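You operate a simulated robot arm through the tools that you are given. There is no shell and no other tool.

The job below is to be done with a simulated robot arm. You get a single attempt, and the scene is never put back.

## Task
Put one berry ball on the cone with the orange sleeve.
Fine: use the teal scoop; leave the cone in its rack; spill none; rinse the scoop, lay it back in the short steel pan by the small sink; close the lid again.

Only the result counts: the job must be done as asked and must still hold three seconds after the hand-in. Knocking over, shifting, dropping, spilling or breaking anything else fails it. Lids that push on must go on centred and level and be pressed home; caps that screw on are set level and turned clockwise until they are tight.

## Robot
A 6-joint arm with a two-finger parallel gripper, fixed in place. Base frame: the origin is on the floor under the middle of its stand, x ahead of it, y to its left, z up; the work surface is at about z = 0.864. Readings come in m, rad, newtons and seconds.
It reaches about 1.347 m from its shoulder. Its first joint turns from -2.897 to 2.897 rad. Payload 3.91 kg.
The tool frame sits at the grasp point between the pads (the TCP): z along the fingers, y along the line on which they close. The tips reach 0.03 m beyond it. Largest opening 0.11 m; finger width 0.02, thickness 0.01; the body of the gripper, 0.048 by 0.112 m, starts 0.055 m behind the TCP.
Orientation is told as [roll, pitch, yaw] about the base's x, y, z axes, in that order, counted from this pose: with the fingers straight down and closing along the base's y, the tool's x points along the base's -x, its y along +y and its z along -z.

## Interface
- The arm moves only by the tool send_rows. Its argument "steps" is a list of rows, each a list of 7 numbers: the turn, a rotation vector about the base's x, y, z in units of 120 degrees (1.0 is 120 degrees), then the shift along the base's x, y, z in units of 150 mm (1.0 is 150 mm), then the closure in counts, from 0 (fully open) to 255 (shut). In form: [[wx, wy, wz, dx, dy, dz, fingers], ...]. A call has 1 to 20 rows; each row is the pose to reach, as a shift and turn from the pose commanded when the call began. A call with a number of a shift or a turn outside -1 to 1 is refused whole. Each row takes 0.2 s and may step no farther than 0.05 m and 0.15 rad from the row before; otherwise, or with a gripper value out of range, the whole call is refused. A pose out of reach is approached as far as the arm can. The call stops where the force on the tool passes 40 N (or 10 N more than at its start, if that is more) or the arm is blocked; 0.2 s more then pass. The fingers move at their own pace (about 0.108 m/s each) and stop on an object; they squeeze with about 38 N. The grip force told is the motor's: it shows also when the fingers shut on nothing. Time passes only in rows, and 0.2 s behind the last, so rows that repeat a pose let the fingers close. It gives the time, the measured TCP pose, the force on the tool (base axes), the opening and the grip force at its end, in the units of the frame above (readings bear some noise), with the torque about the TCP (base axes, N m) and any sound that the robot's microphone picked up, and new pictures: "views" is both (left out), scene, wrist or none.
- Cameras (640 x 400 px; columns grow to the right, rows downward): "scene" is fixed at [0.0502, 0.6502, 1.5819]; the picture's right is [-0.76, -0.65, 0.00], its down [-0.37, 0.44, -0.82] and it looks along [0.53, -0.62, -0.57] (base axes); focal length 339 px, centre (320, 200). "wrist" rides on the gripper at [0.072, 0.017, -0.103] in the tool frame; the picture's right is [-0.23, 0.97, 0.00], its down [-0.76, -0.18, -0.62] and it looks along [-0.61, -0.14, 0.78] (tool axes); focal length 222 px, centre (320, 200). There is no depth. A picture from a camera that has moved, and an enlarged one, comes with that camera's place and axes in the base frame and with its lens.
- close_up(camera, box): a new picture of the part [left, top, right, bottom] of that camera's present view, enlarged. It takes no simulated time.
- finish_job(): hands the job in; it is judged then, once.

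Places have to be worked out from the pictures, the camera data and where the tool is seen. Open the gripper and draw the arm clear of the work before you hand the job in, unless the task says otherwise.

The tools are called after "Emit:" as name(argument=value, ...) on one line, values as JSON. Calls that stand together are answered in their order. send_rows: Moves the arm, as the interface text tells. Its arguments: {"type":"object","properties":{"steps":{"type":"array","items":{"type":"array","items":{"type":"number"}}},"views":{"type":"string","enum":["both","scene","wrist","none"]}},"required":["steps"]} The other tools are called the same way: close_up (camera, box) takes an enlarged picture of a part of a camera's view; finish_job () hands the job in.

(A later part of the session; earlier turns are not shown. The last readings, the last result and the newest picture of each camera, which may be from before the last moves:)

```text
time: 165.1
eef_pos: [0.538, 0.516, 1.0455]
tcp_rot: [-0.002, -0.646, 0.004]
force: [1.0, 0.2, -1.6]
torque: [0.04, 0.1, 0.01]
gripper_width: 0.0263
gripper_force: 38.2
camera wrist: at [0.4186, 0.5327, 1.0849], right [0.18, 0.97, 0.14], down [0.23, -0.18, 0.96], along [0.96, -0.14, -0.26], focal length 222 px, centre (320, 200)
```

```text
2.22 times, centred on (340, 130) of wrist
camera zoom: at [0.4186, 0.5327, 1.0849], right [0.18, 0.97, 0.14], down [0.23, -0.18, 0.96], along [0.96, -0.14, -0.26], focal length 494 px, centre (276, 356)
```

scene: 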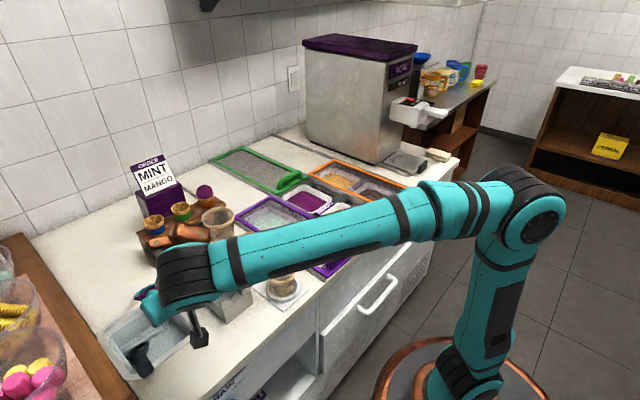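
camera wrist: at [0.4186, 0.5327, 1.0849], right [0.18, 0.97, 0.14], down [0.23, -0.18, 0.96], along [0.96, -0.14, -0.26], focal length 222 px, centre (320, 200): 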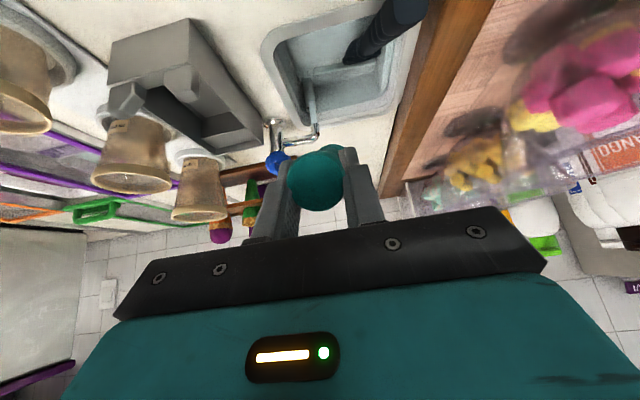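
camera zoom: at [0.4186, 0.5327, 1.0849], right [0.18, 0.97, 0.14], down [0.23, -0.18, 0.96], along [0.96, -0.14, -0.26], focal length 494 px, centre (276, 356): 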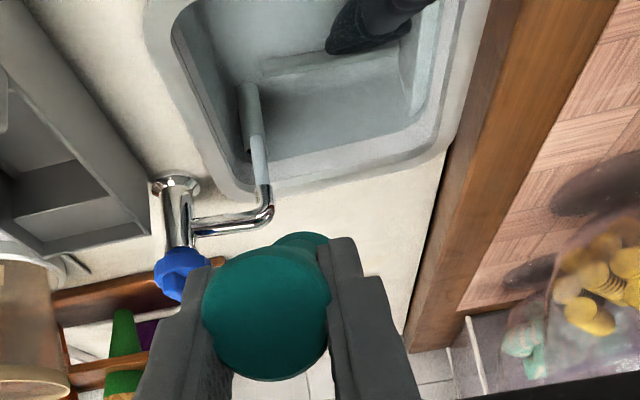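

In this view the stream is clearly in front of the overflow pipe and reachable. I lower the bowl to just below the outlet's level, on the near side of the stream.

Emit:
send_rows(steps=[[0, 0, 0, 0, 0, -0.2, 255], [0, 0, 0, 0, -0.007, -0.4, 255], [0, 0, 0, 0, -0.007, -0.57, 255], [0, 0, 0, 0, -0.007, -0.7, 255], [0, 0, 0, 0, -0.007, -0.77, 255]], views="both")

Emit:
close_up(camera="scene", box=[110, 260, 210, 350])

Emit:
close_up(camera="wrist", box=[240, 80, 440, 220])

```text
time: 166.3
eef_pos: [0.5368, 0.5143, 0.9289]
tcp_rot: [-0.001, -0.646, 0.005]
force: [-0.3, 1.1, -0.8]
torque: [0.03, 0.11, -0.01]
gripper_width: 0.0264
gripper_force: 38.9
camera wrist: at [0.4183, 0.5312, 0.9688], right [0.18, 0.97, 0.14], down [0.23, -0.18, 0.96], along [0.96, -0.14, -0.26], focal length 222 px, centre (320, 200)
```

scene: 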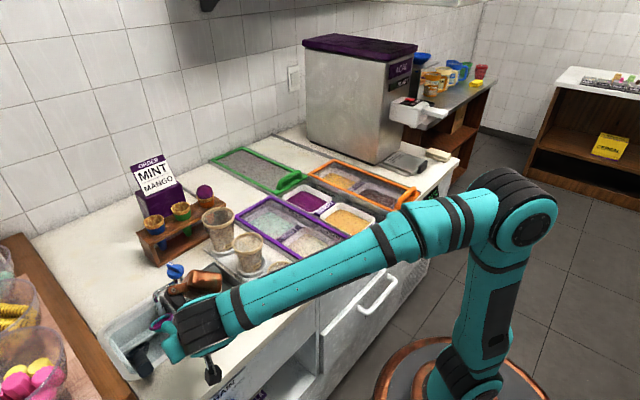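
wrist: 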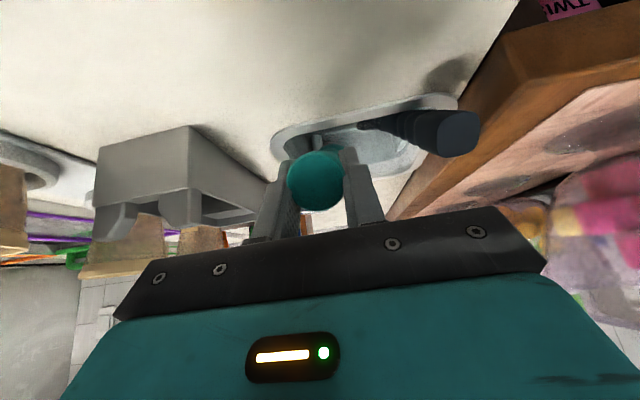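

```text
4.44 times, centred on (160, 305) of scene
camera zoom: at [0.0502, 0.6502, 1.5819], right [-0.76, -0.65, 0.0], down [-0.37, 0.44, -0.82], along [0.53, -0.62, -0.57], focal length 1506 px, centre (1031, -267)
```

zoom: 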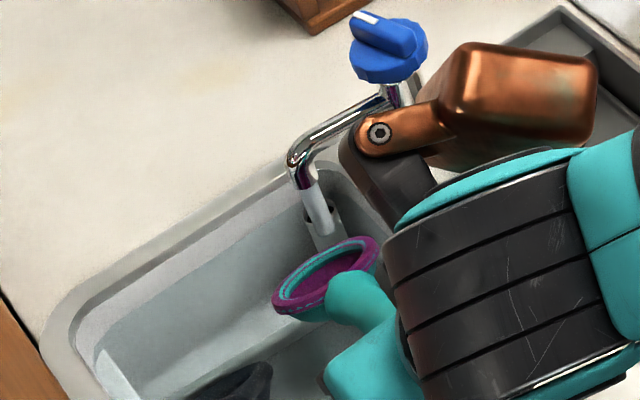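

```text
2.86 times, centred on (340, 150) of wrist
camera zoom: at [0.4183, 0.5312, 0.9688], right [0.18, 0.97, 0.14], down [0.23, -0.18, 0.96], along [0.96, -0.14, -0.26], focal length 635 px, centre (263, 343)
```

zoom: 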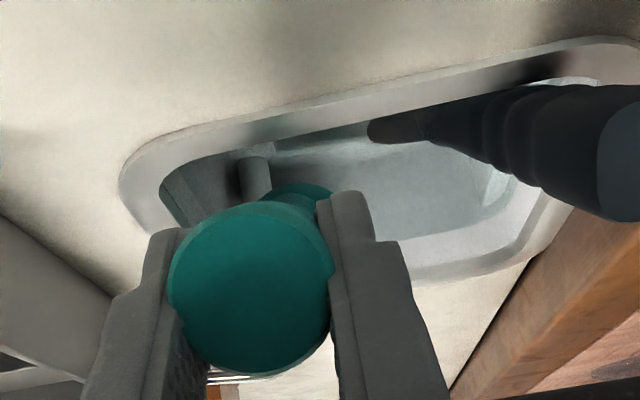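

The bowl is right in front of the stream, opening toward it. I slide it forward under the outlet in small steps.

Emit:
send_rows(steps=[[0, 0, 0, 0.05, 0, 0, 255], [0, 0, 0, 0.1, 0, 0, 255], [0, 0, 0, 0.15, 0, 0, 255], [0, 0, 0, 0.2, 0, 0, 255]], views="none")

Emit:
close_up(camera="scene", box=[110, 260, 210, 350])

```text
time: 167.3
eef_pos: [0.5679, 0.5131, 0.928]
tcp_rot: [-0.002, -0.644, 0.004]
force: [-0.5, 0.2, -0.4]
torque: [-0.04, 0.12, -0.01]
gripper_width: 0.0265
gripper_force: 38.5
```

```text
4.44 times, centred on (160, 305) of scene
camera zoom: at [0.0502, 0.6502, 1.5819], right [-0.76, -0.65, 0.0], down [-0.37, 0.44, -0.82], along [0.53, -0.62, -0.57], focal length 1506 px, centre (1031, -267)
```

zoom: 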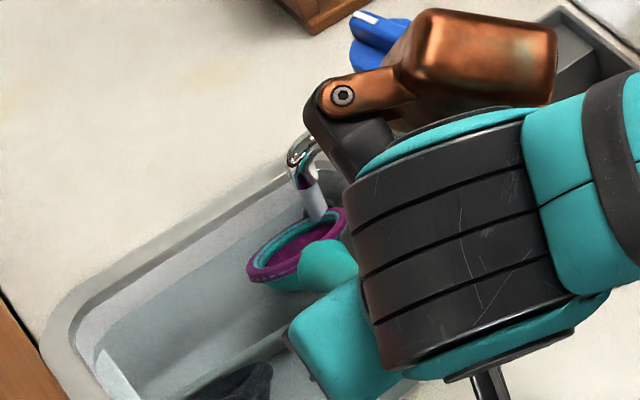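

The stream now falls into the bowl's opening. I nudge it forward a bit more and hold it there for a couple of seconds.

Emit:
send_rows(steps=[[0, 0, 0, 0.03, 0, 0, 255], [0, 0, 0, 0.05, 0, 0, 255], [0, 0, 0, 0.05, 0, 0, 255], [0, 0, 0, 0.05, 0, 0, 255], [0, 0, 0, 0.05, 0, 0, 255], [0, 0, 0, 0.05, 0, 0, 255], [0, 0, 0, 0.05, 0, 0, 255], [0, 0, 0, 0.05, 0, 0, 255], [0, 0, 0, 0.05, 0, 0, 255], [0, 0, 0, 0.05, 0, 0, 255]], views="none")

Emit:
close_up(camera="scene", box=[110, 260, 210, 350])

Emit:
close_up(camera="scene", box=[155, 290, 195, 325])

```text
time: 169.5
eef_pos: [0.5751, 0.5141, 0.927]
tcp_rot: [0.0, -0.645, 0.006]
force: [-0.6, 0.4, -0.9]
torque: [0.04, 0.05, 0.06]
gripper_width: 0.0266
gripper_force: 37.9
```

```text
4.44 times, centred on (160, 305) of scene
camera zoom: at [0.0502, 0.6502, 1.5819], right [-0.76, -0.65, 0.0], down [-0.37, 0.44, -0.82], along [0.53, -0.62, -0.57], focal length 1506 px, centre (1031, -267)
```

zoom: 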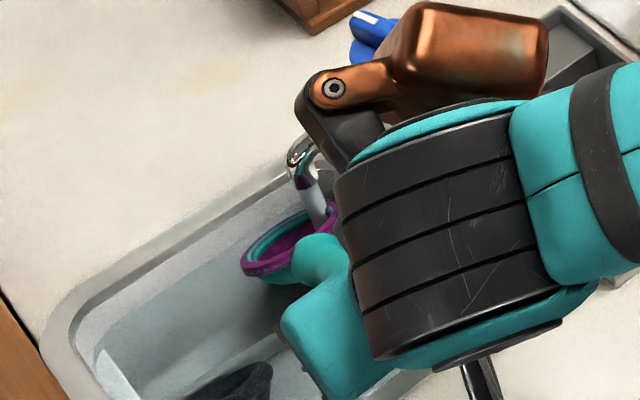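

```text
11.43 times, centred on (175, 308) of scene
camera zoom: at [0.0502, 0.6502, 1.5819], right [-0.76, -0.65, 0.0], down [-0.37, 0.44, -0.82], along [0.53, -0.62, -0.57], focal length 3872 px, centre (1977, -1029)
```

zoom: 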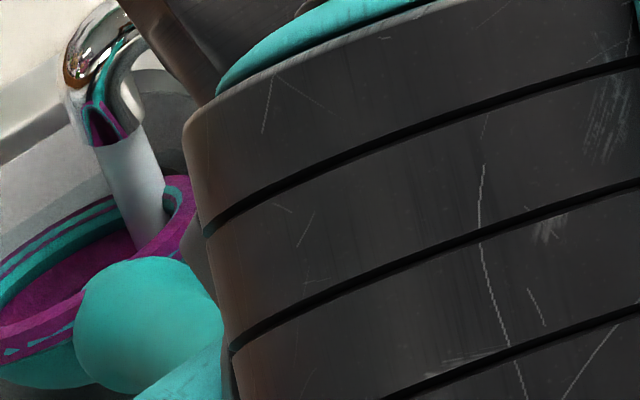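

The stream hits near the −y edge of the bowl. I move the bowl about 7 mm toward −y so the water falls nearer its centre, and hold longer.

Emit:
send_rows(steps=[[0, 0, 0, 0, -0.02, 0, 255], [0, 0, 0, 0.01, -0.04, 0, 255], [0, 0, 0, 0.01, -0.047, 0, 255], [0, 0, 0, 0.01, -0.047, 0, 255], [0, 0, 0, 0.01, -0.047, 0, 255], [0, 0, 0, 0.01, -0.047, 0, 255], [0, 0, 0, 0.01, -0.047, 0, 255], [0, 0, 0, 0.01, -0.047, 0, 255], [0, 0, 0, 0.01, -0.047, 0, 255], [0, 0, 0, 0.01, -0.047, 0, 255], [0, 0, 0, 0.01, -0.047, 0, 255], [0, 0, 0, 0.01, -0.047, 0, 255]], views="none")

Emit:
close_up(camera="scene", box=[150, 285, 190, 325])

```text
time: 172.1
eef_pos: [0.576, 0.5066, 0.9277]
tcp_rot: [-0.001, -0.646, 0.006]
force: [-10.1, 9.9, 6.9]
torque: [0.84, -0.24, 1.47]
gripper_width: 0.0275
gripper_force: 38.0
```

```text
10.00 times, centred on (170, 305) of scene
camera zoom: at [0.0502, 0.6502, 1.5819], right [-0.76, -0.65, 0.0], down [-0.37, 0.44, -0.82], along [0.53, -0.62, -0.57], focal length 3388 px, centre (1820, -850)
```

zoom: 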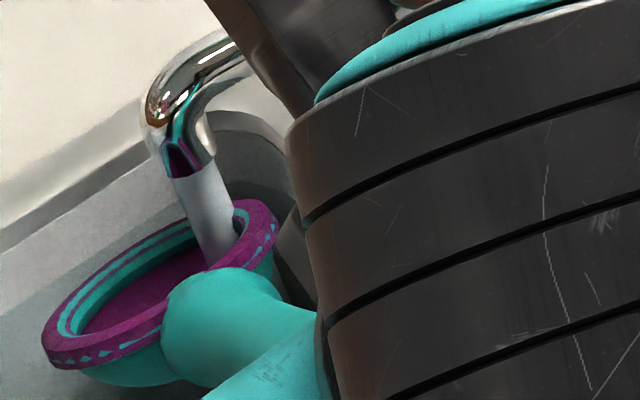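

Slight contact with the corner (about 14 N), so the bowl can't be centred there in this orientation. I back out, and will come in diagonally with a steep handle so the opening faces the corner and the stream passes through the bowl's centre.

Emit:
send_rows(steps=[[0, 0, 0, -0.02, 0.04, 0, 255], [0, 0, 0, -0.1, 0.06, 0, 255], [0, 0, 0, -0.25, 0.06, 0, 255], [0, 0, 0, -0.35, 0.06, 0.1, 255], [0, 0, 0, -0.35, 0.06, 0.35, 255], [0, 0, 0, -0.35, 0.06, 0.6, 255], [0, 0, 0, -0.35, 0.06, 0.85, 255], [0, 0, 0, -0.35, 0.06, 1.0, 255]], views="both")

Emit:
close_up(camera="scene", box=[100, 230, 220, 340])

Emit:
close_up(camera="wrist", box=[220, 80, 420, 240])

```text
time: 173.9
eef_pos: [0.5227, 0.5173, 1.0773]
tcp_rot: [-0.004, -0.644, 0.006]
force: [0.1, 0.1, -1.8]
torque: [0.0, 0.09, 0.0]
gripper_width: 0.0265
gripper_force: 37.7
camera wrist: at [0.404, 0.5345, 1.1175], right [0.18, 0.97, 0.13], down [0.23, -0.17, 0.96], along [0.96, -0.14, -0.26], focal length 222 px, centre (320, 200)
```

scene: 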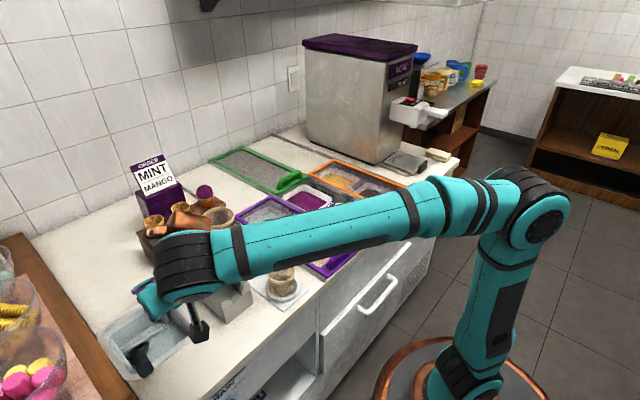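
wrist: 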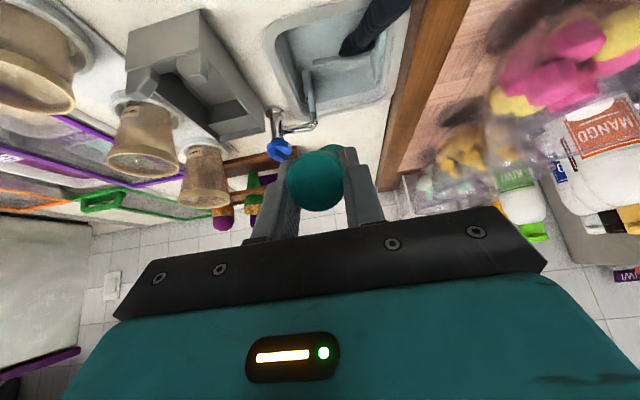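

```text
3.64 times, centred on (160, 285) of scene
camera zoom: at [0.0502, 0.6502, 1.5819], right [-0.76, -0.65, 0.0], down [-0.37, 0.44, -0.82], along [0.53, -0.62, -0.57], focal length 1232 px, centre (902, -109)
```

zoom: 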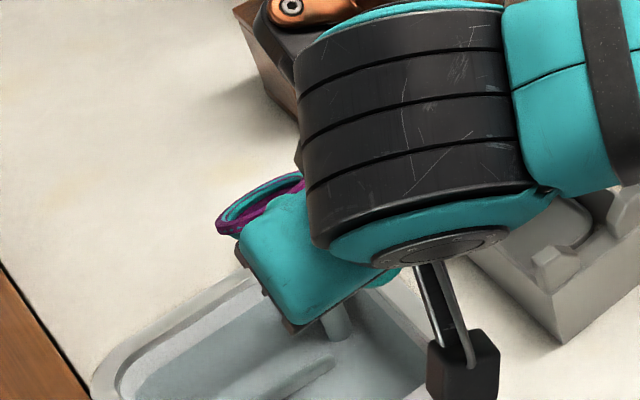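

```text
2.50 times, centred on (320, 160) of wrist
camera zoom: at [0.404, 0.5345, 1.1175], right [0.18, 0.97, 0.13], down [0.23, -0.17, 0.96], along [0.96, -0.14, -0.26], focal length 555 px, centre (320, 300)
```

zoom: 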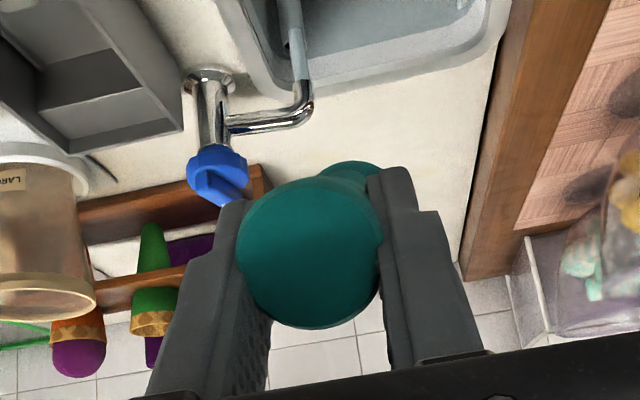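

I pitch the scoop steeper above the basin, then yaw it toward the corner.

Emit:
send_rows(steps=[[0, 0.06, 0, 0.15, 0.03, 0.12, 255], [0, 0.125, 0, 0.32, 0.07, 0.25, 255], [0, 0.19, 0, 0.48, 0.11, 0.38, 255], [0, 0.25, 0, 0.62, 0.15, 0.48, 255]], views="none")

Emit:
send_rows(steps=[[0, 0, -0.06, 0.04, 0.05, 0, 255], [0, 0, -0.125, 0.08, 0.11, 0, 255], [0, 0, -0.19, 0.13, 0.17, 0, 255], [0, 0, -0.255, 0.18, 0.23, 0, 255], [0, 0, -0.32, 0.23, 0.28, 0, 255], [0, 0, -0.38, 0.27, 0.31, 0, 255], [0, 0, -0.4167, 0.295, 0.328, 0, 255]], views="both")

Emit:
close_up(camera="scene", box=[100, 230, 220, 350])

Emit:
close_up(camera="wrist", box=[220, 40, 420, 220])

```text
time: 174.9
eef_pos: [0.6145, 0.539, 1.1511]
tcp_rot: [0.001, -0.121, 0.005]
force: [-0.1, 0.6, 0.4]
torque: [0.01, -0.02, 0.01]
gripper_width: 0.0265
gripper_force: 38.0
```

```text
time: 176.5
eef_pos: [0.663, 0.5877, 1.1497]
tcp_rot: [0.0, -0.123, -0.87]
force: [0.1, 1.1, -1.4]
torque: [0.05, 0.02, 0.0]
gripper_width: 0.0266
gripper_force: 38.0
camera wrist: at [0.6218, 0.663, 1.2451], right [0.89, 0.46, 0.03], down [0.3, -0.63, 0.71], along [0.34, -0.62, -0.7], focal length 222 px, centre (320, 200)
```

scene: 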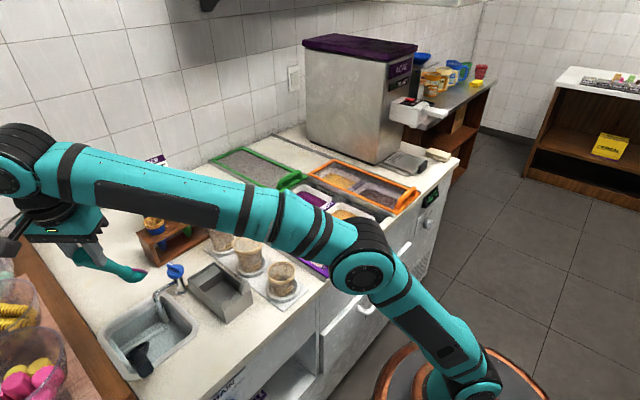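
wrist: 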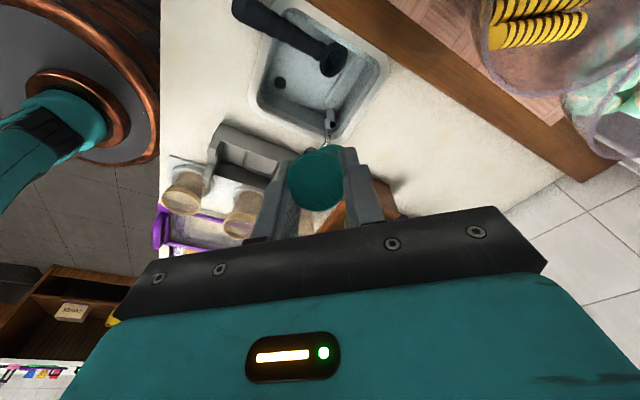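

```text
3.33 times, centred on (160, 290) of scene
camera zoom: at [0.0502, 0.6502, 1.5819], right [-0.76, -0.65, 0.0], down [-0.37, 0.44, -0.82], along [0.53, -0.62, -0.57], focal length 1129 px, centre (853, -100)
```

zoom: 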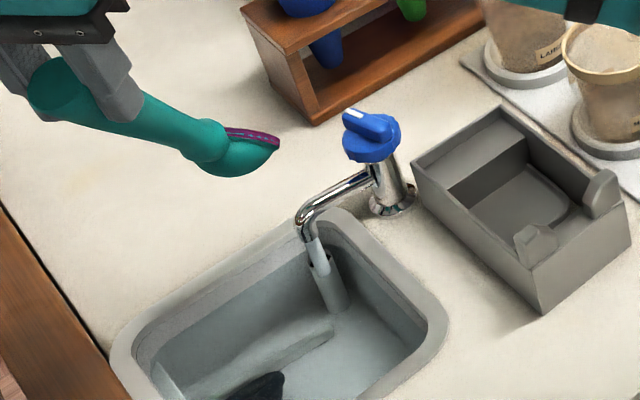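

```text
2.22 times, centred on (320, 130) of wrist
camera zoom: at [0.6218, 0.663, 1.2451], right [0.89, 0.46, 0.03], down [0.3, -0.63, 0.71], along [0.34, -0.62, -0.7], focal length 494 px, centre (320, 356)
```

zoom: 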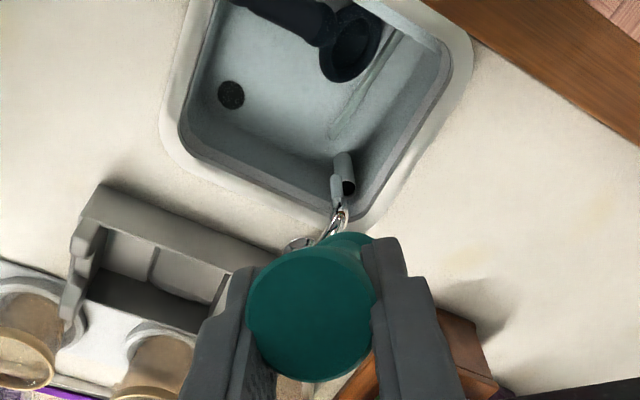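

I inspect the bowl closely here to see whether the rinse so far changed anything.

Emit:
close_up(camera="scene", box=[105, 245, 165, 295])

Emit:
close_up(camera="scene", box=[140, 285, 190, 335])

Emit:
close_up(camera="wrist", box=[290, 80, 370, 150])

```text
8.00 times, centred on (135, 270) of scene
camera zoom: at [0.0502, 0.6502, 1.5819], right [-0.76, -0.65, 0.0], down [-0.37, 0.44, -0.82], along [0.53, -0.62, -0.57], focal length 2710 px, centre (1800, -360)
```

zoom: 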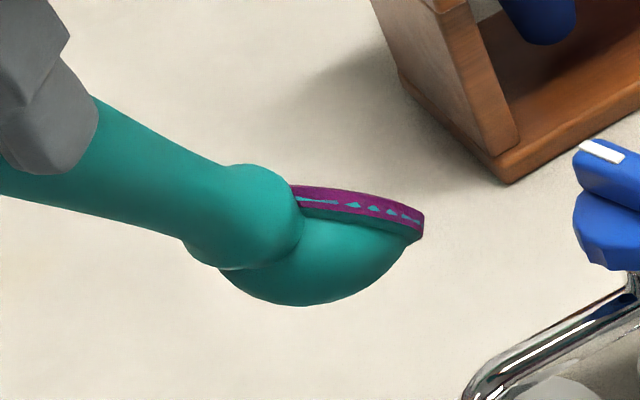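

```text
8.00 times, centred on (165, 310) of scene
camera zoom: at [0.0502, 0.6502, 1.5819], right [-0.76, -0.65, 0.0], down [-0.37, 0.44, -0.82], along [0.53, -0.62, -0.57], focal length 2710 px, centre (1560, -680)
```

zoom: 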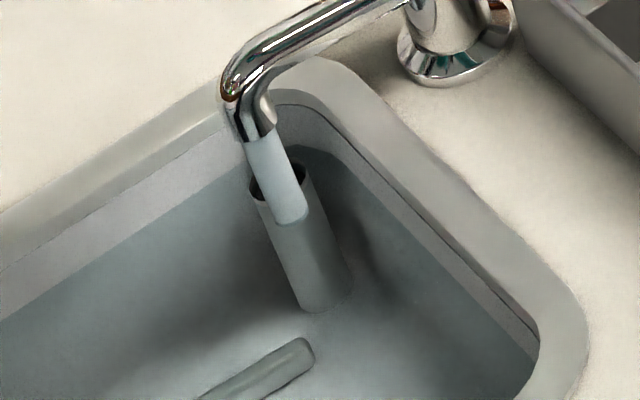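

```text
5.71 times, centred on (330, 115) of wrist
camera zoom: at [0.6218, 0.663, 1.2451], right [0.89, 0.46, 0.03], down [0.3, -0.63, 0.71], along [0.34, -0.62, -0.7], focal length 1269 px, centre (263, 686)
```

zoom: 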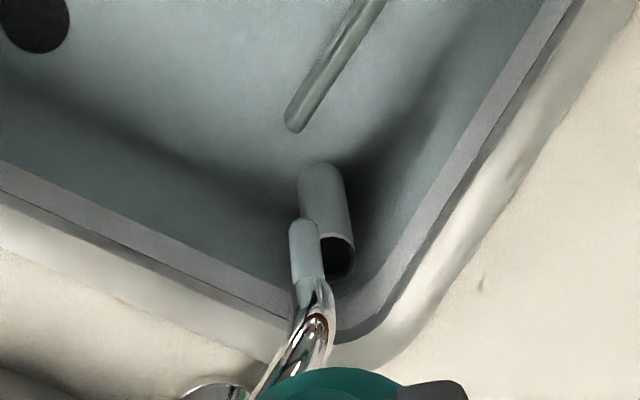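

Seen from here, the pipe's top, the stream's end and the shade line on the walls all coincide at z≈0.835, so the basin does hold water up to the overflow. The bowl probably just needs a longer, full immersion with the tap running. I return to the earlier clear spot in the basin.

Emit:
send_rows(steps=[[0, 0, 0.06, -0.04, -0.06, 0, 255], [0, 0, 0.125, -0.12, -0.13, 0, 255], [0, 0, 0.19, -0.2, -0.2, 0, 255], [0, 0, 0.255, -0.28, -0.28, 0, 255], [0, 0, 0.32, -0.38, -0.36, 0, 255], [0, 0, 0.38, -0.48, -0.44, 0, 255], [0, 0, 0.416, -0.58, -0.5, 0, 255]], views="none")

Emit:
send_rows(steps=[[0, 0, 0, 0, 0, -0.2, 255], [0, 0, 0, 0, 0, -0.45, 255], [0, 0, 0, 0, 0, -0.7, 255], [0, 0, 0, 0, 0, -0.9, 255]], views="both")

Emit:
close_up(camera="scene", box=[110, 260, 210, 360])

```text
time: 178.1
eef_pos: [0.5747, 0.5151, 1.1482]
tcp_rot: [0.001, -0.121, 0.004]
force: [0.5, 0.7, -2.0]
torque: [0.0, 0.04, 0.02]
gripper_width: 0.0267
gripper_force: 37.8
```

```text
time: 179.1
eef_pos: [0.5764, 0.5155, 1.0154]
tcp_rot: [-0.001, -0.124, 0.001]
force: [-0.7, 0.0, -0.2]
torque: [0.01, 0.02, 0.0]
gripper_width: 0.0264
gripper_force: 37.9
camera wrist: at [0.4932, 0.5317, 1.11], right [0.22, 0.97, 0.03], down [0.68, -0.18, 0.71], along [0.7, -0.14, -0.7], focal length 222 px, centre (320, 200)
```

scene: 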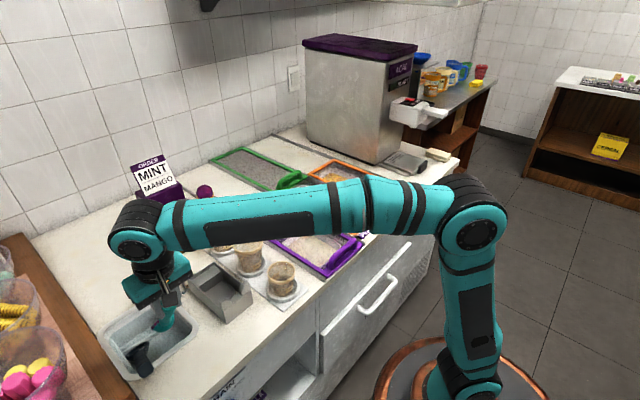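
wrist: 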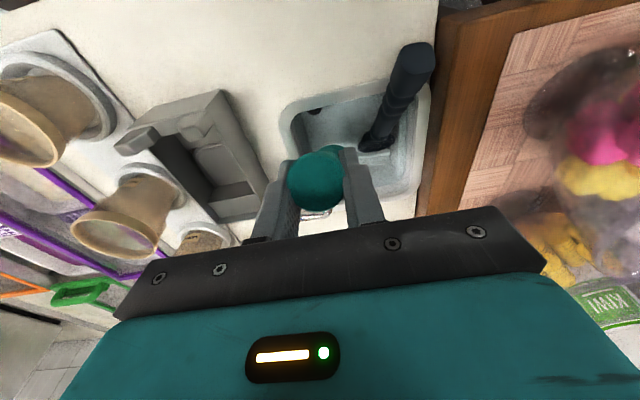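

```text
4.00 times, centred on (160, 310) of scene
camera zoom: at [0.0502, 0.6502, 1.5819], right [-0.76, -0.65, 0.0], down [-0.37, 0.44, -0.82], along [0.53, -0.62, -0.57], focal length 1355 px, centre (960, -240)
```

zoom: 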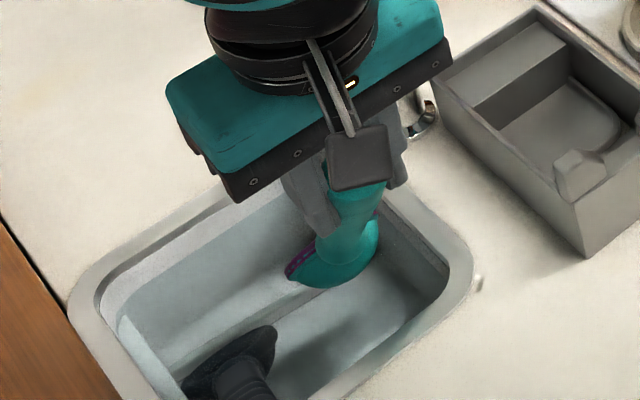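

I immerse the bowl fully and hold it under with gentle swishing for several seconds.

Emit:
send_rows(steps=[[0, 0, 0, 0, 0, -0.1, 255], [0, 0, 0, 0, 0, -0.2, 255], [0, 0, 0, 0, 0, -0.3, 255], [0, 0, 0, 0, 0, -0.38, 255], [0, 0, 0, 0.03, 0, -0.4, 255], [0, 0, 0, 0.06, 0, -0.4, 255], [0, 0, 0, 0.03, 0, -0.4, 255], [0, 0, 0, 0, 0, -0.4, 255], [0, 0, 0, 0.03, 0, -0.4, 255], [0, 0, 0, 0.06, 0, -0.4, 255], [0, 0, 0, 0.03, 0, -0.4, 255], [0, 0, 0, 0, 0, -0.4, 255], [0, 0, 0, 0.03, 0, -0.4, 255], [0, 0, 0, 0.06, 0, -0.4, 255], [0, 0, 0, 0.03, 0, -0.4, 255], [0, 0, 0, 0, 0, -0.4, 255], [0, 0, 0, 0.03, 0, -0.4, 255], [0, 0, 0, 0.06, 0, -0.4, 255], [0, 0, 0, 0.03, 0, -0.4, 255], [0, 0, 0, 0, 0, -0.4, 255]], views="none")

Emit:
close_up(camera="scene", box=[120, 280, 200, 350])

```text
time: 183.3
eef_pos: [0.5753, 0.512, 0.9544]
tcp_rot: [-0.001, -0.121, 0.002]
force: [1.3, -0.2, -1.4]
torque: [0.01, 0.03, -0.01]
gripper_width: 0.0267
gripper_force: 37.9
```

```text
5.71 times, centred on (160, 315) of scene
camera zoom: at [0.0502, 0.6502, 1.5819], right [-0.76, -0.65, 0.0], down [-0.37, 0.44, -0.82], along [0.53, -0.62, -0.57], focal length 1936 px, centre (1234, -457)
```

zoom: 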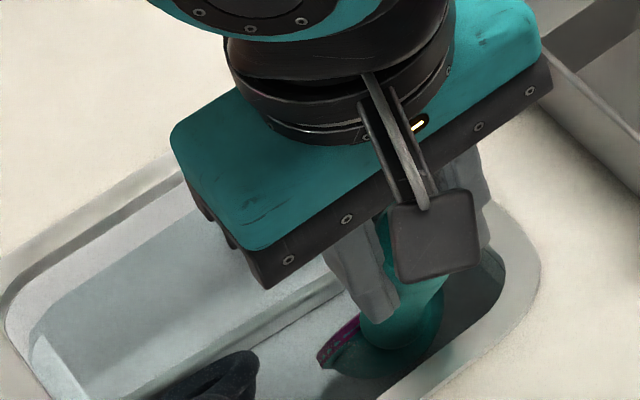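

After 3.5 s fully immersed there is no change, so immersion alone isn't what cleans it. I go back to holding the bowl under the stream (ε≈30°), this time contact-free and for much longer.

Emit:
send_rows(steps=[[0, 0, 0, 0, 0, 0.15, 255], [0, 0, 0, 0, 0, 0.4, 255], [0, 0, 0, 0, 0, 0.65, 255], [0, -0.06, 0, -0.05, 0, 0.75, 255], [0, -0.125, 0, -0.12, 0, 0.75, 255], [0, -0.19, 0, -0.19, 0, 0.7, 255], [0, -0.25, 0, -0.25, 0.007, 0.6, 255], [0, -0.25, 0, -0.25, 0.007, 0.4, 255], [0, -0.25, 0, -0.25, 0.007, 0.15, 255], [0, -0.25, 0, -0.25, 0.007, -0.05, 255], [0, -0.25, 0, -0.25, 0.007, -0.18, 255]], views="none")

Emit:
close_up(camera="scene", box=[110, 260, 210, 350])

```text
time: 185.7
eef_pos: [0.5382, 0.5137, 0.9284]
tcp_rot: [0.002, -0.646, 0.003]
force: [0.3, 0.1, -1.3]
torque: [0.02, 0.09, 0.0]
gripper_width: 0.0266
gripper_force: 38.1
```

```text
4.44 times, centred on (160, 305) of scene
camera zoom: at [0.0502, 0.6502, 1.5819], right [-0.76, -0.65, 0.0], down [-0.37, 0.44, -0.82], along [0.53, -0.62, -0.57], focal length 1506 px, centre (1031, -267)
```

zoom: 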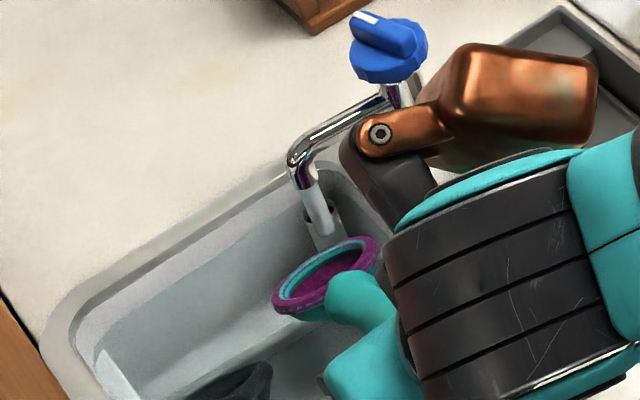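

I zoom in on the bowl to compare the residue with before.

Emit:
close_up(camera="scene", box=[148, 298, 188, 332])

```text
11.76 times, centred on (168, 315) of scene
camera zoom: at [0.0502, 0.6502, 1.5819], right [-0.76, -0.65, 0.0], down [-0.37, 0.44, -0.82], along [0.53, -0.62, -0.57], focal length 3985 px, centre (2108, -1153)
```

zoom: 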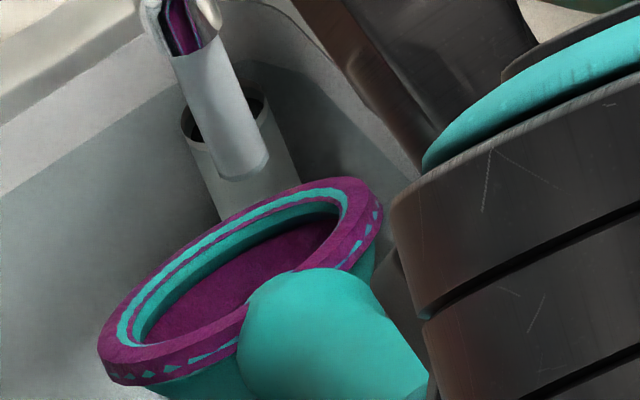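

The residue is unchanged so far. I slide in under the stream again (contact-free position) and hold there for a long rinse.

Emit:
send_rows(steps=[[0, 0, 0, 0.06, 0, 0, 255], [0, 0, 0, 0.12, 0, 0.01, 255], [0, 0, 0, 0.18, -0.005, 0.02, 255], [0, 0, 0, 0.23, -0.01, 0.03, 255], [0, 0, 0, 0.25, -0.013, 0.04, 255], [0, 0, 0, 0.25, -0.013, 0.04, 255], [0, 0, 0, 0.25, -0.013, 0.04, 255], [0, 0, 0, 0.25, -0.013, 0.04, 255]], views="none")

Emit:
close_up(camera="scene", box=[140, 280, 190, 325])

```text
time: 187.5
eef_pos: [0.5751, 0.5123, 0.9339]
tcp_rot: [-0.001, -0.644, 0.005]
force: [0.0, 0.0, -1.1]
torque: [-0.01, 0.13, 0.04]
gripper_width: 0.0264
gripper_force: 37.4
```

```text
8.89 times, centred on (165, 302) of scene
camera zoom: at [0.0502, 0.6502, 1.5819], right [-0.76, -0.65, 0.0], down [-0.37, 0.44, -0.82], along [0.53, -0.62, -0.57], focal length 3011 px, centre (1698, -711)
```

zoom: 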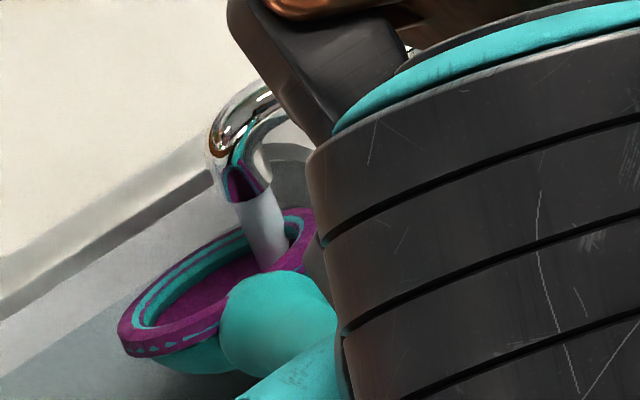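

The stream clearly pours into the bowl, without contact. I hold for 4 s.

Emit:
send_rows(steps=[[0, 0, 0, 0, 0, 0, 255], [0, 0, 0, 0, 0, 0, 255], [0, 0, 0, 0, 0, 0, 255], [0, 0, 0, 0, 0, 0, 255], [0, 0, 0, 0, 0, 0, 255], [0, 0, 0, 0, 0, 0, 255], [0, 0, 0, 0, 0, 0, 255], [0, 0, 0, 0, 0, 0, 255], [0, 0, 0, 0, 0, 0, 255], [0, 0, 0, 0, 0, 0, 255], [0, 0, 0, 0, 0, 0, 255], [0, 0, 0, 0, 0, 0, 255], [0, 0, 0, 0, 0, 0, 255], [0, 0, 0, 0, 0, 0, 255], [0, 0, 0, 0, 0, 0, 255], [0, 0, 0, 0, 0, 0, 255], [0, 0, 0, 0, 0, 0, 255], [0, 0, 0, 0, 0, 0, 255], [0, 0, 0, 0, 0, 0, 255], [0, 0, 0, 0, 0, 0, 255]], views="none")

Emit:
close_up(camera="scene", box=[140, 280, 190, 325])

```text
time: 191.7
eef_pos: [0.5745, 0.5112, 0.9324]
tcp_rot: [-0.001, -0.645, 0.003]
force: [0.6, -0.1, -1.4]
torque: [0.02, 0.1, -0.01]
gripper_width: 0.0267
gripper_force: 38.1
```

```text
8.89 times, centred on (165, 302) of scene
camera zoom: at [0.0502, 0.6502, 1.5819], right [-0.76, -0.65, 0.0], down [-0.37, 0.44, -0.82], along [0.53, -0.62, -0.57], focal length 3011 px, centre (1698, -711)
```

zoom: 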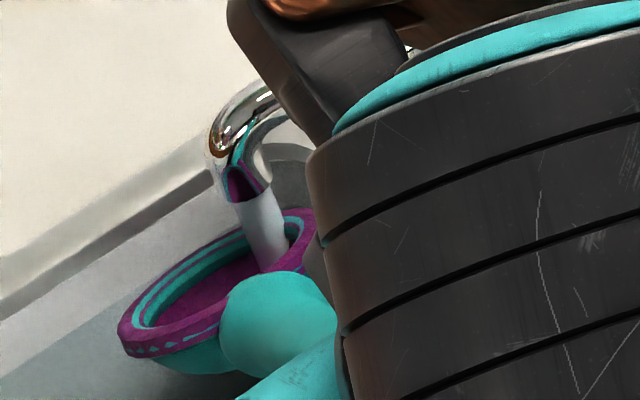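

No change after another 4 s. The stream enters ~2 cm off the bowl's centre; the overflow pipe limits me here. By raising the bowl ~12 mm (rim just under the outlet) I can move it closer over the pipe; I try that in small, force-checked steps.

Emit:
send_rows(steps=[[0, 0, 0, 0, 0, 0.04, 255], [0, 0, 0, 0, 0, 0.08, 255], [0, 0, 0, 0.02, 0, 0.08, 255], [0, 0, 0, 0.04, 0, 0.08, 255], [0, 0, 0, 0.055, 0, 0.08, 255]], views="none")

Emit:
close_up(camera="scene", box=[140, 280, 190, 325])

```text
time: 192.9
eef_pos: [0.5823, 0.5126, 0.9459]
tcp_rot: [0.0, -0.643, 0.003]
force: [-5.4, 0.3, -7.0]
torque: [0.08, 1.22, -0.1]
gripper_width: 0.0265
gripper_force: 37.9
```

```text
8.89 times, centred on (165, 302) of scene
camera zoom: at [0.0502, 0.6502, 1.5819], right [-0.76, -0.65, 0.0], down [-0.37, 0.44, -0.82], along [0.53, -0.62, -0.57], focal length 3011 px, centre (1698, -711)
```

zoom: 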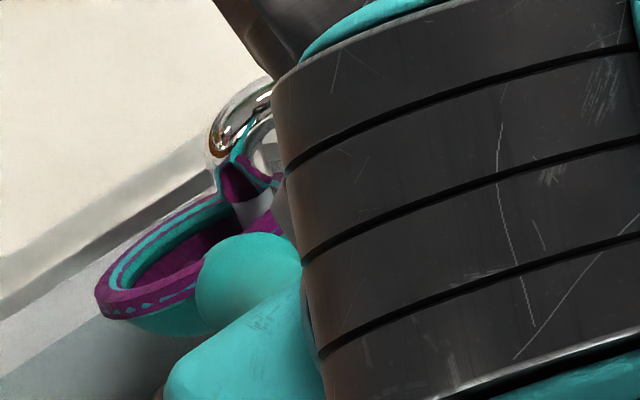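

The rim touches the spout (7 N down), so I lower 6 mm and hold there for some seconds.

Emit:
send_rows(steps=[[0, 0, 0, -0.01, 0, -0.03, 255], [0, 0, 0, -0.01, 0, -0.05, 255], [0, 0, 0, -0.01, -0.015, -0.05, 255], [0, 0, 0, -0.01, -0.015, -0.05, 255]], views="none")

Emit:
close_up(camera="scene", box=[140, 280, 190, 325])

```text
time: 193.9
eef_pos: [0.5814, 0.5095, 0.9382]
tcp_rot: [-0.002, -0.644, 0.002]
force: [-0.1, 0.6, -2.5]
torque: [0.0, 0.08, -0.02]
gripper_width: 0.0264
gripper_force: 38.0
```

```text
8.89 times, centred on (165, 302) of scene
camera zoom: at [0.0502, 0.6502, 1.5819], right [-0.76, -0.65, 0.0], down [-0.37, 0.44, -0.82], along [0.53, -0.62, -0.57], focal length 3011 px, centre (1698, -711)
```

zoom: 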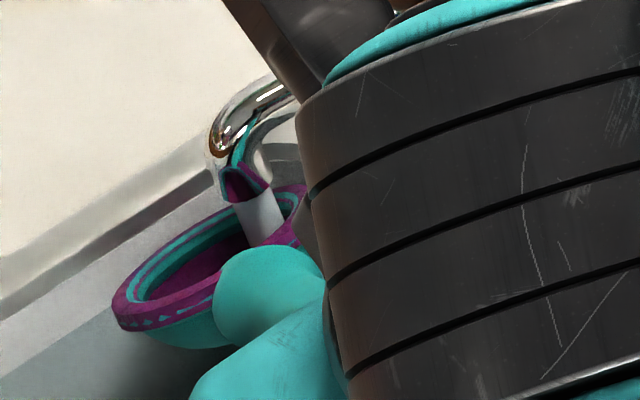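

In x the stream is now centred; in y it's still ~2 cm toward the −y rim. I probe toward −y in 2 mm steps, watching the force.

Emit:
send_rows(steps=[[0, 0, 0, 0, -0.013, 0, 255], [0, 0, 0, 0, -0.026, 0, 255]], views="none")

Emit:
send_rows(steps=[[0, 0, 0, 0, -0.013, 0, 255], [0, 0, 0, 0, -0.026, 0, 255]], views="none")

Emit:
close_up(camera="scene", box=[140, 280, 190, 325])

```text
time: 194.5
eef_pos: [0.5814, 0.507, 0.9393]
tcp_rot: [0.001, -0.647, 0.004]
force: [-2.3, 3.8, 3.8]
torque: [0.32, -0.39, 0.58]
gripper_width: 0.0265
gripper_force: 38.0
```

```text
time: 195.1
eef_pos: [0.5806, 0.5027, 0.9385]
tcp_rot: [0.001, -0.645, 0.002]
force: [-7.2, 7.5, 7.3]
torque: [0.7, -0.55, 1.21]
gripper_width: 0.0268
gripper_force: 38.2
```

```text
8.89 times, centred on (165, 302) of scene
camera zoom: at [0.0502, 0.6502, 1.5819], right [-0.76, -0.65, 0.0], down [-0.37, 0.44, -0.82], along [0.53, -0.62, -0.57], focal length 3011 px, centre (1698, -711)
```

zoom: 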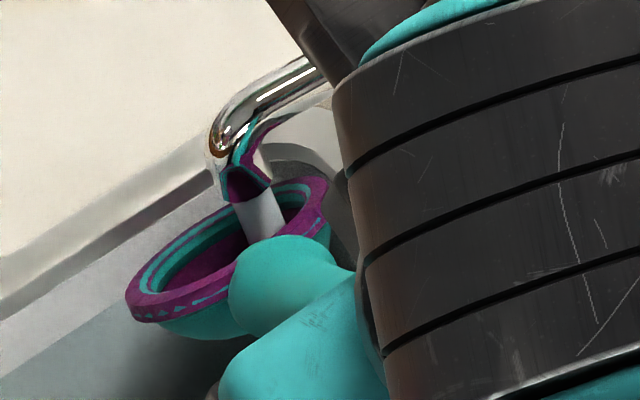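

The overflow pipe blocks any closer approach here, so I back out. Next I'll try what a rinse usually needs: vigorous swishing while fully immersed near the running water.

Emit:
send_rows(steps=[[0, 0, 0, -0.02, 0.05, 0, 255], [0, 0, 0, -0.1, 0.07, 0, 255], [0, 0, 0, -0.22, 0.07, 0, 255], [0, 0, 0, -0.32, 0.07, 0.08, 255], [0, 0, 0, -0.32, 0.07, 0.3, 255], [0, 0, 0, -0.32, 0.07, 0.55, 255], [0, 0.06, 0, -0.25, 0.07, 0.75, 255], [0, 0.125, 0, -0.18, 0.07, 0.9, 255], [0, 0.19, 0, -0.1, 0.07, 0.95, 255], [0, 0.25, 0, -0.05, 0.07, 1.0, 255]], views="none")

Emit:
send_rows(steps=[[0, 0, 0, 0, 0, -0.25, 255], [0, 0, 0, 0, 0, -0.5, 255], [0, 0, 0, 0, 0, -0.72, 255], [0, 0, 0, 0, 0, -0.86, 255]], views="scene")

Emit:
close_up(camera="scene", box=[110, 260, 210, 360])

```text
time: 197.3
eef_pos: [0.5734, 0.513, 1.0896]
tcp_rot: [-0.001, -0.12, 0.004]
force: [-1.4, 0.3, -1.3]
torque: [0.03, -0.02, 0.0]
gripper_width: 0.0264
gripper_force: 38.1
```

```text
time: 198.3
eef_pos: [0.5715, 0.5116, 0.9604]
tcp_rot: [0.001, -0.122, 0.003]
force: [-0.1, 0.3, -0.7]
torque: [-0.02, 0.03, -0.01]
gripper_width: 0.0264
gripper_force: 38.1
```

scene: 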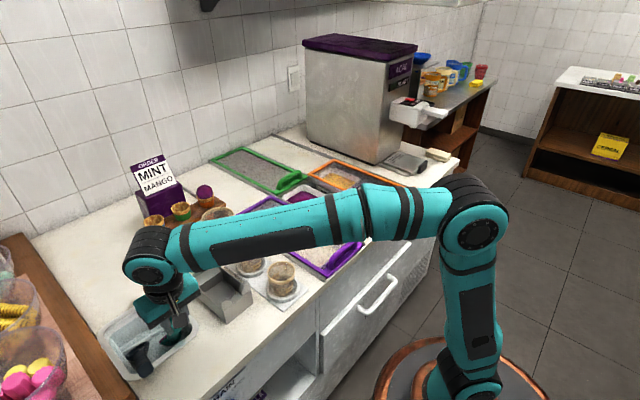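

```text
4.00 times, centred on (160, 310) of scene
camera zoom: at [0.0502, 0.6502, 1.5819], right [-0.76, -0.65, 0.0], down [-0.37, 0.44, -0.82], along [0.53, -0.62, -0.57], focal length 1355 px, centre (960, -240)
```

zoom: 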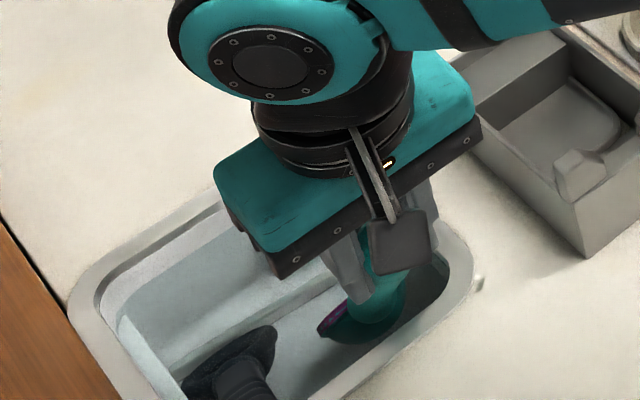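

I swish back and forth over 3 cm, fully immersed.

Emit:
send_rows(steps=[[0, 0, 0, 0.1, 0, -0.02, 255], [0, 0, 0, -0.06, 0, -0.02, 255], [0, 0, 0, 0.13, 0, -0.02, 255], [0, 0, 0, -0.06, 0, -0.02, 255], [0, 0, 0, 0.13, 0, -0.02, 255], [0, 0, 0, -0.06, 0, -0.02, 255], [0, 0, 0, 0.13, 0, -0.02, 255], [0, 0, 0, -0.06, 0, -0.02, 255], [0, 0, 0, 0.13, 0, -0.02, 255], [0, 0, 0, -0.06, 0, -0.02, 255], [0, 0, 0, 0.13, 0, -0.02, 255], [0, 0, 0, -0.06, 0, -0.02, 255], [0, 0, 0, 0.13, 0, -0.02, 255], [0, 0, 0, -0.06, 0, -0.02, 255], [0, 0, 0, 0.13, 0, -0.02, 255], [0, 0, 0, 0, 0, -0.02, 255]], views="none")

Emit:
close_up(camera="scene", box=[130, 290, 200, 350])

```text
time: 201.7
eef_pos: [0.5725, 0.5133, 0.9565]
tcp_rot: [0.0, -0.119, 0.002]
force: [-0.8, 0.3, -1.4]
torque: [0.01, 0.07, 0.02]
gripper_width: 0.0264
gripper_force: 38.5
```

```text
6.67 times, centred on (165, 320) of scene
camera zoom: at [0.0502, 0.6502, 1.5819], right [-0.76, -0.65, 0.0], down [-0.37, 0.44, -0.82], along [0.53, -0.62, -0.57], focal length 2258 px, centre (1353, -600)
```

zoom: 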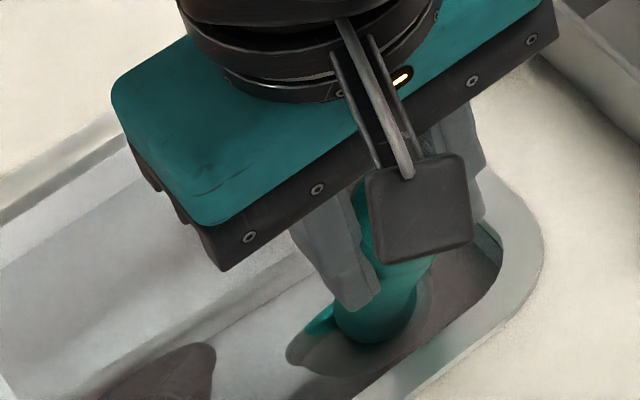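

Now the water's surface shows, with the berry colour dispersed in it: the residue is coming off. I swish a little longer and then lift to check.

Emit:
send_rows(steps=[[0, 0, 0, 0.1, 0, 0, 255], [0, 0, 0, -0.06, 0, 0, 255], [0, 0, 0, 0.13, 0, 0, 255], [0, 0, 0, -0.06, 0, 0, 255], [0, 0, 0, 0.13, 0, 0, 255], [0, 0, 0, -0.06, 0, 0, 255], [0, 0, 0, 0.13, 0, 0, 255], [0, 0, 0, 0, 0, 0, 255]], views="none")

Emit:
send_rows(steps=[[0, 0, 0, 0, 0, 0.1, 255], [0, 0, 0, 0, 0, 0.25, 255], [0, 0, 0, 0, 0, 0.45, 255], [0, 0, 0, 0, 0, 0.65, 255], [0, 0, 0, 0, 0, 0.85, 255], [0, 0, 0, 0, 0, 1.0, 255]], views="both")

Emit:
close_up(camera="scene", box=[100, 240, 210, 360])

Emit:
close_up(camera="scene", box=[130, 260, 180, 310])

```text
time: 203.5
eef_pos: [0.573, 0.5119, 0.9553]
tcp_rot: [0.001, -0.12, 0.002]
force: [1.1, 0.2, -1.2]
torque: [0.04, 0.06, 0.02]
gripper_width: 0.0264
gripper_force: 37.9
```

```text
time: 204.9
eef_pos: [0.5744, 0.5132, 1.1072]
tcp_rot: [0.001, -0.121, 0.002]
force: [0.7, -0.1, -1.5]
torque: [-0.03, 0.04, -0.04]
gripper_width: 0.0264
gripper_force: 38.3
camera wrist: at [0.4907, 0.53, 1.2029], right [0.22, 0.97, 0.03], down [0.68, -0.18, 0.71], along [0.7, -0.14, -0.7], focal length 222 px, centre (320, 200)
```

scene: 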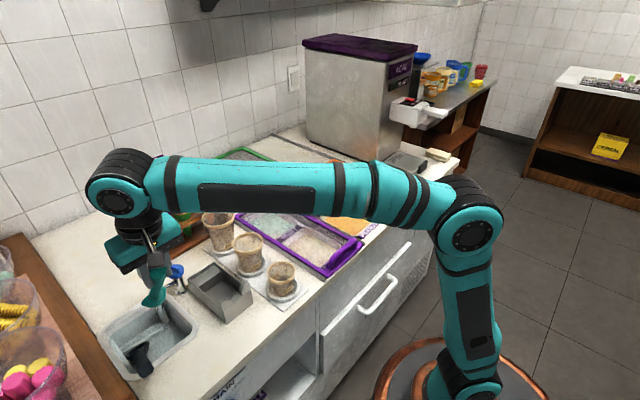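
wrist: 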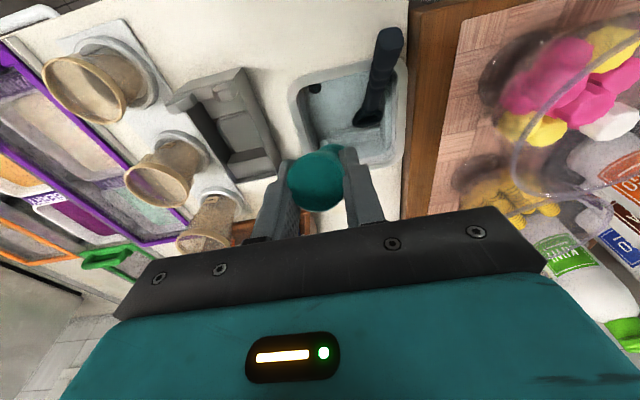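

```text
3.33 times, centred on (155, 300) of scene
camera zoom: at [0.0502, 0.6502, 1.5819], right [-0.76, -0.65, 0.0], down [-0.37, 0.44, -0.82], along [0.53, -0.62, -0.57], focal length 1129 px, centre (870, -133)
```

zoom: 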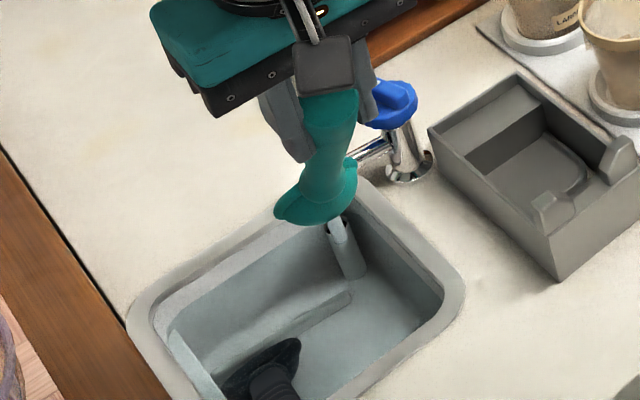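

```text
8.00 times, centred on (155, 285) of scene
camera zoom: at [0.0502, 0.6502, 1.5819], right [-0.76, -0.65, 0.0], down [-0.37, 0.44, -0.82], along [0.53, -0.62, -0.57], focal length 2710 px, centre (1640, -480)
```

zoom: 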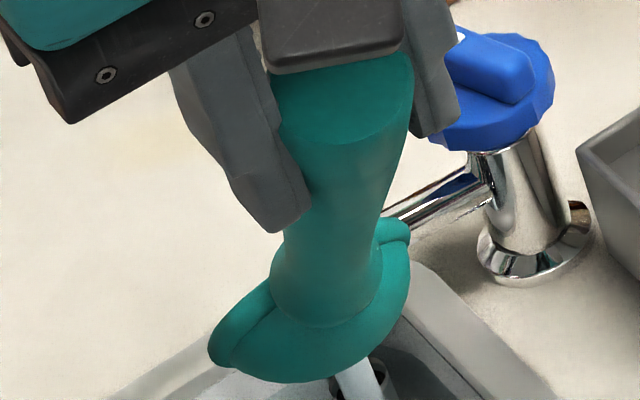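

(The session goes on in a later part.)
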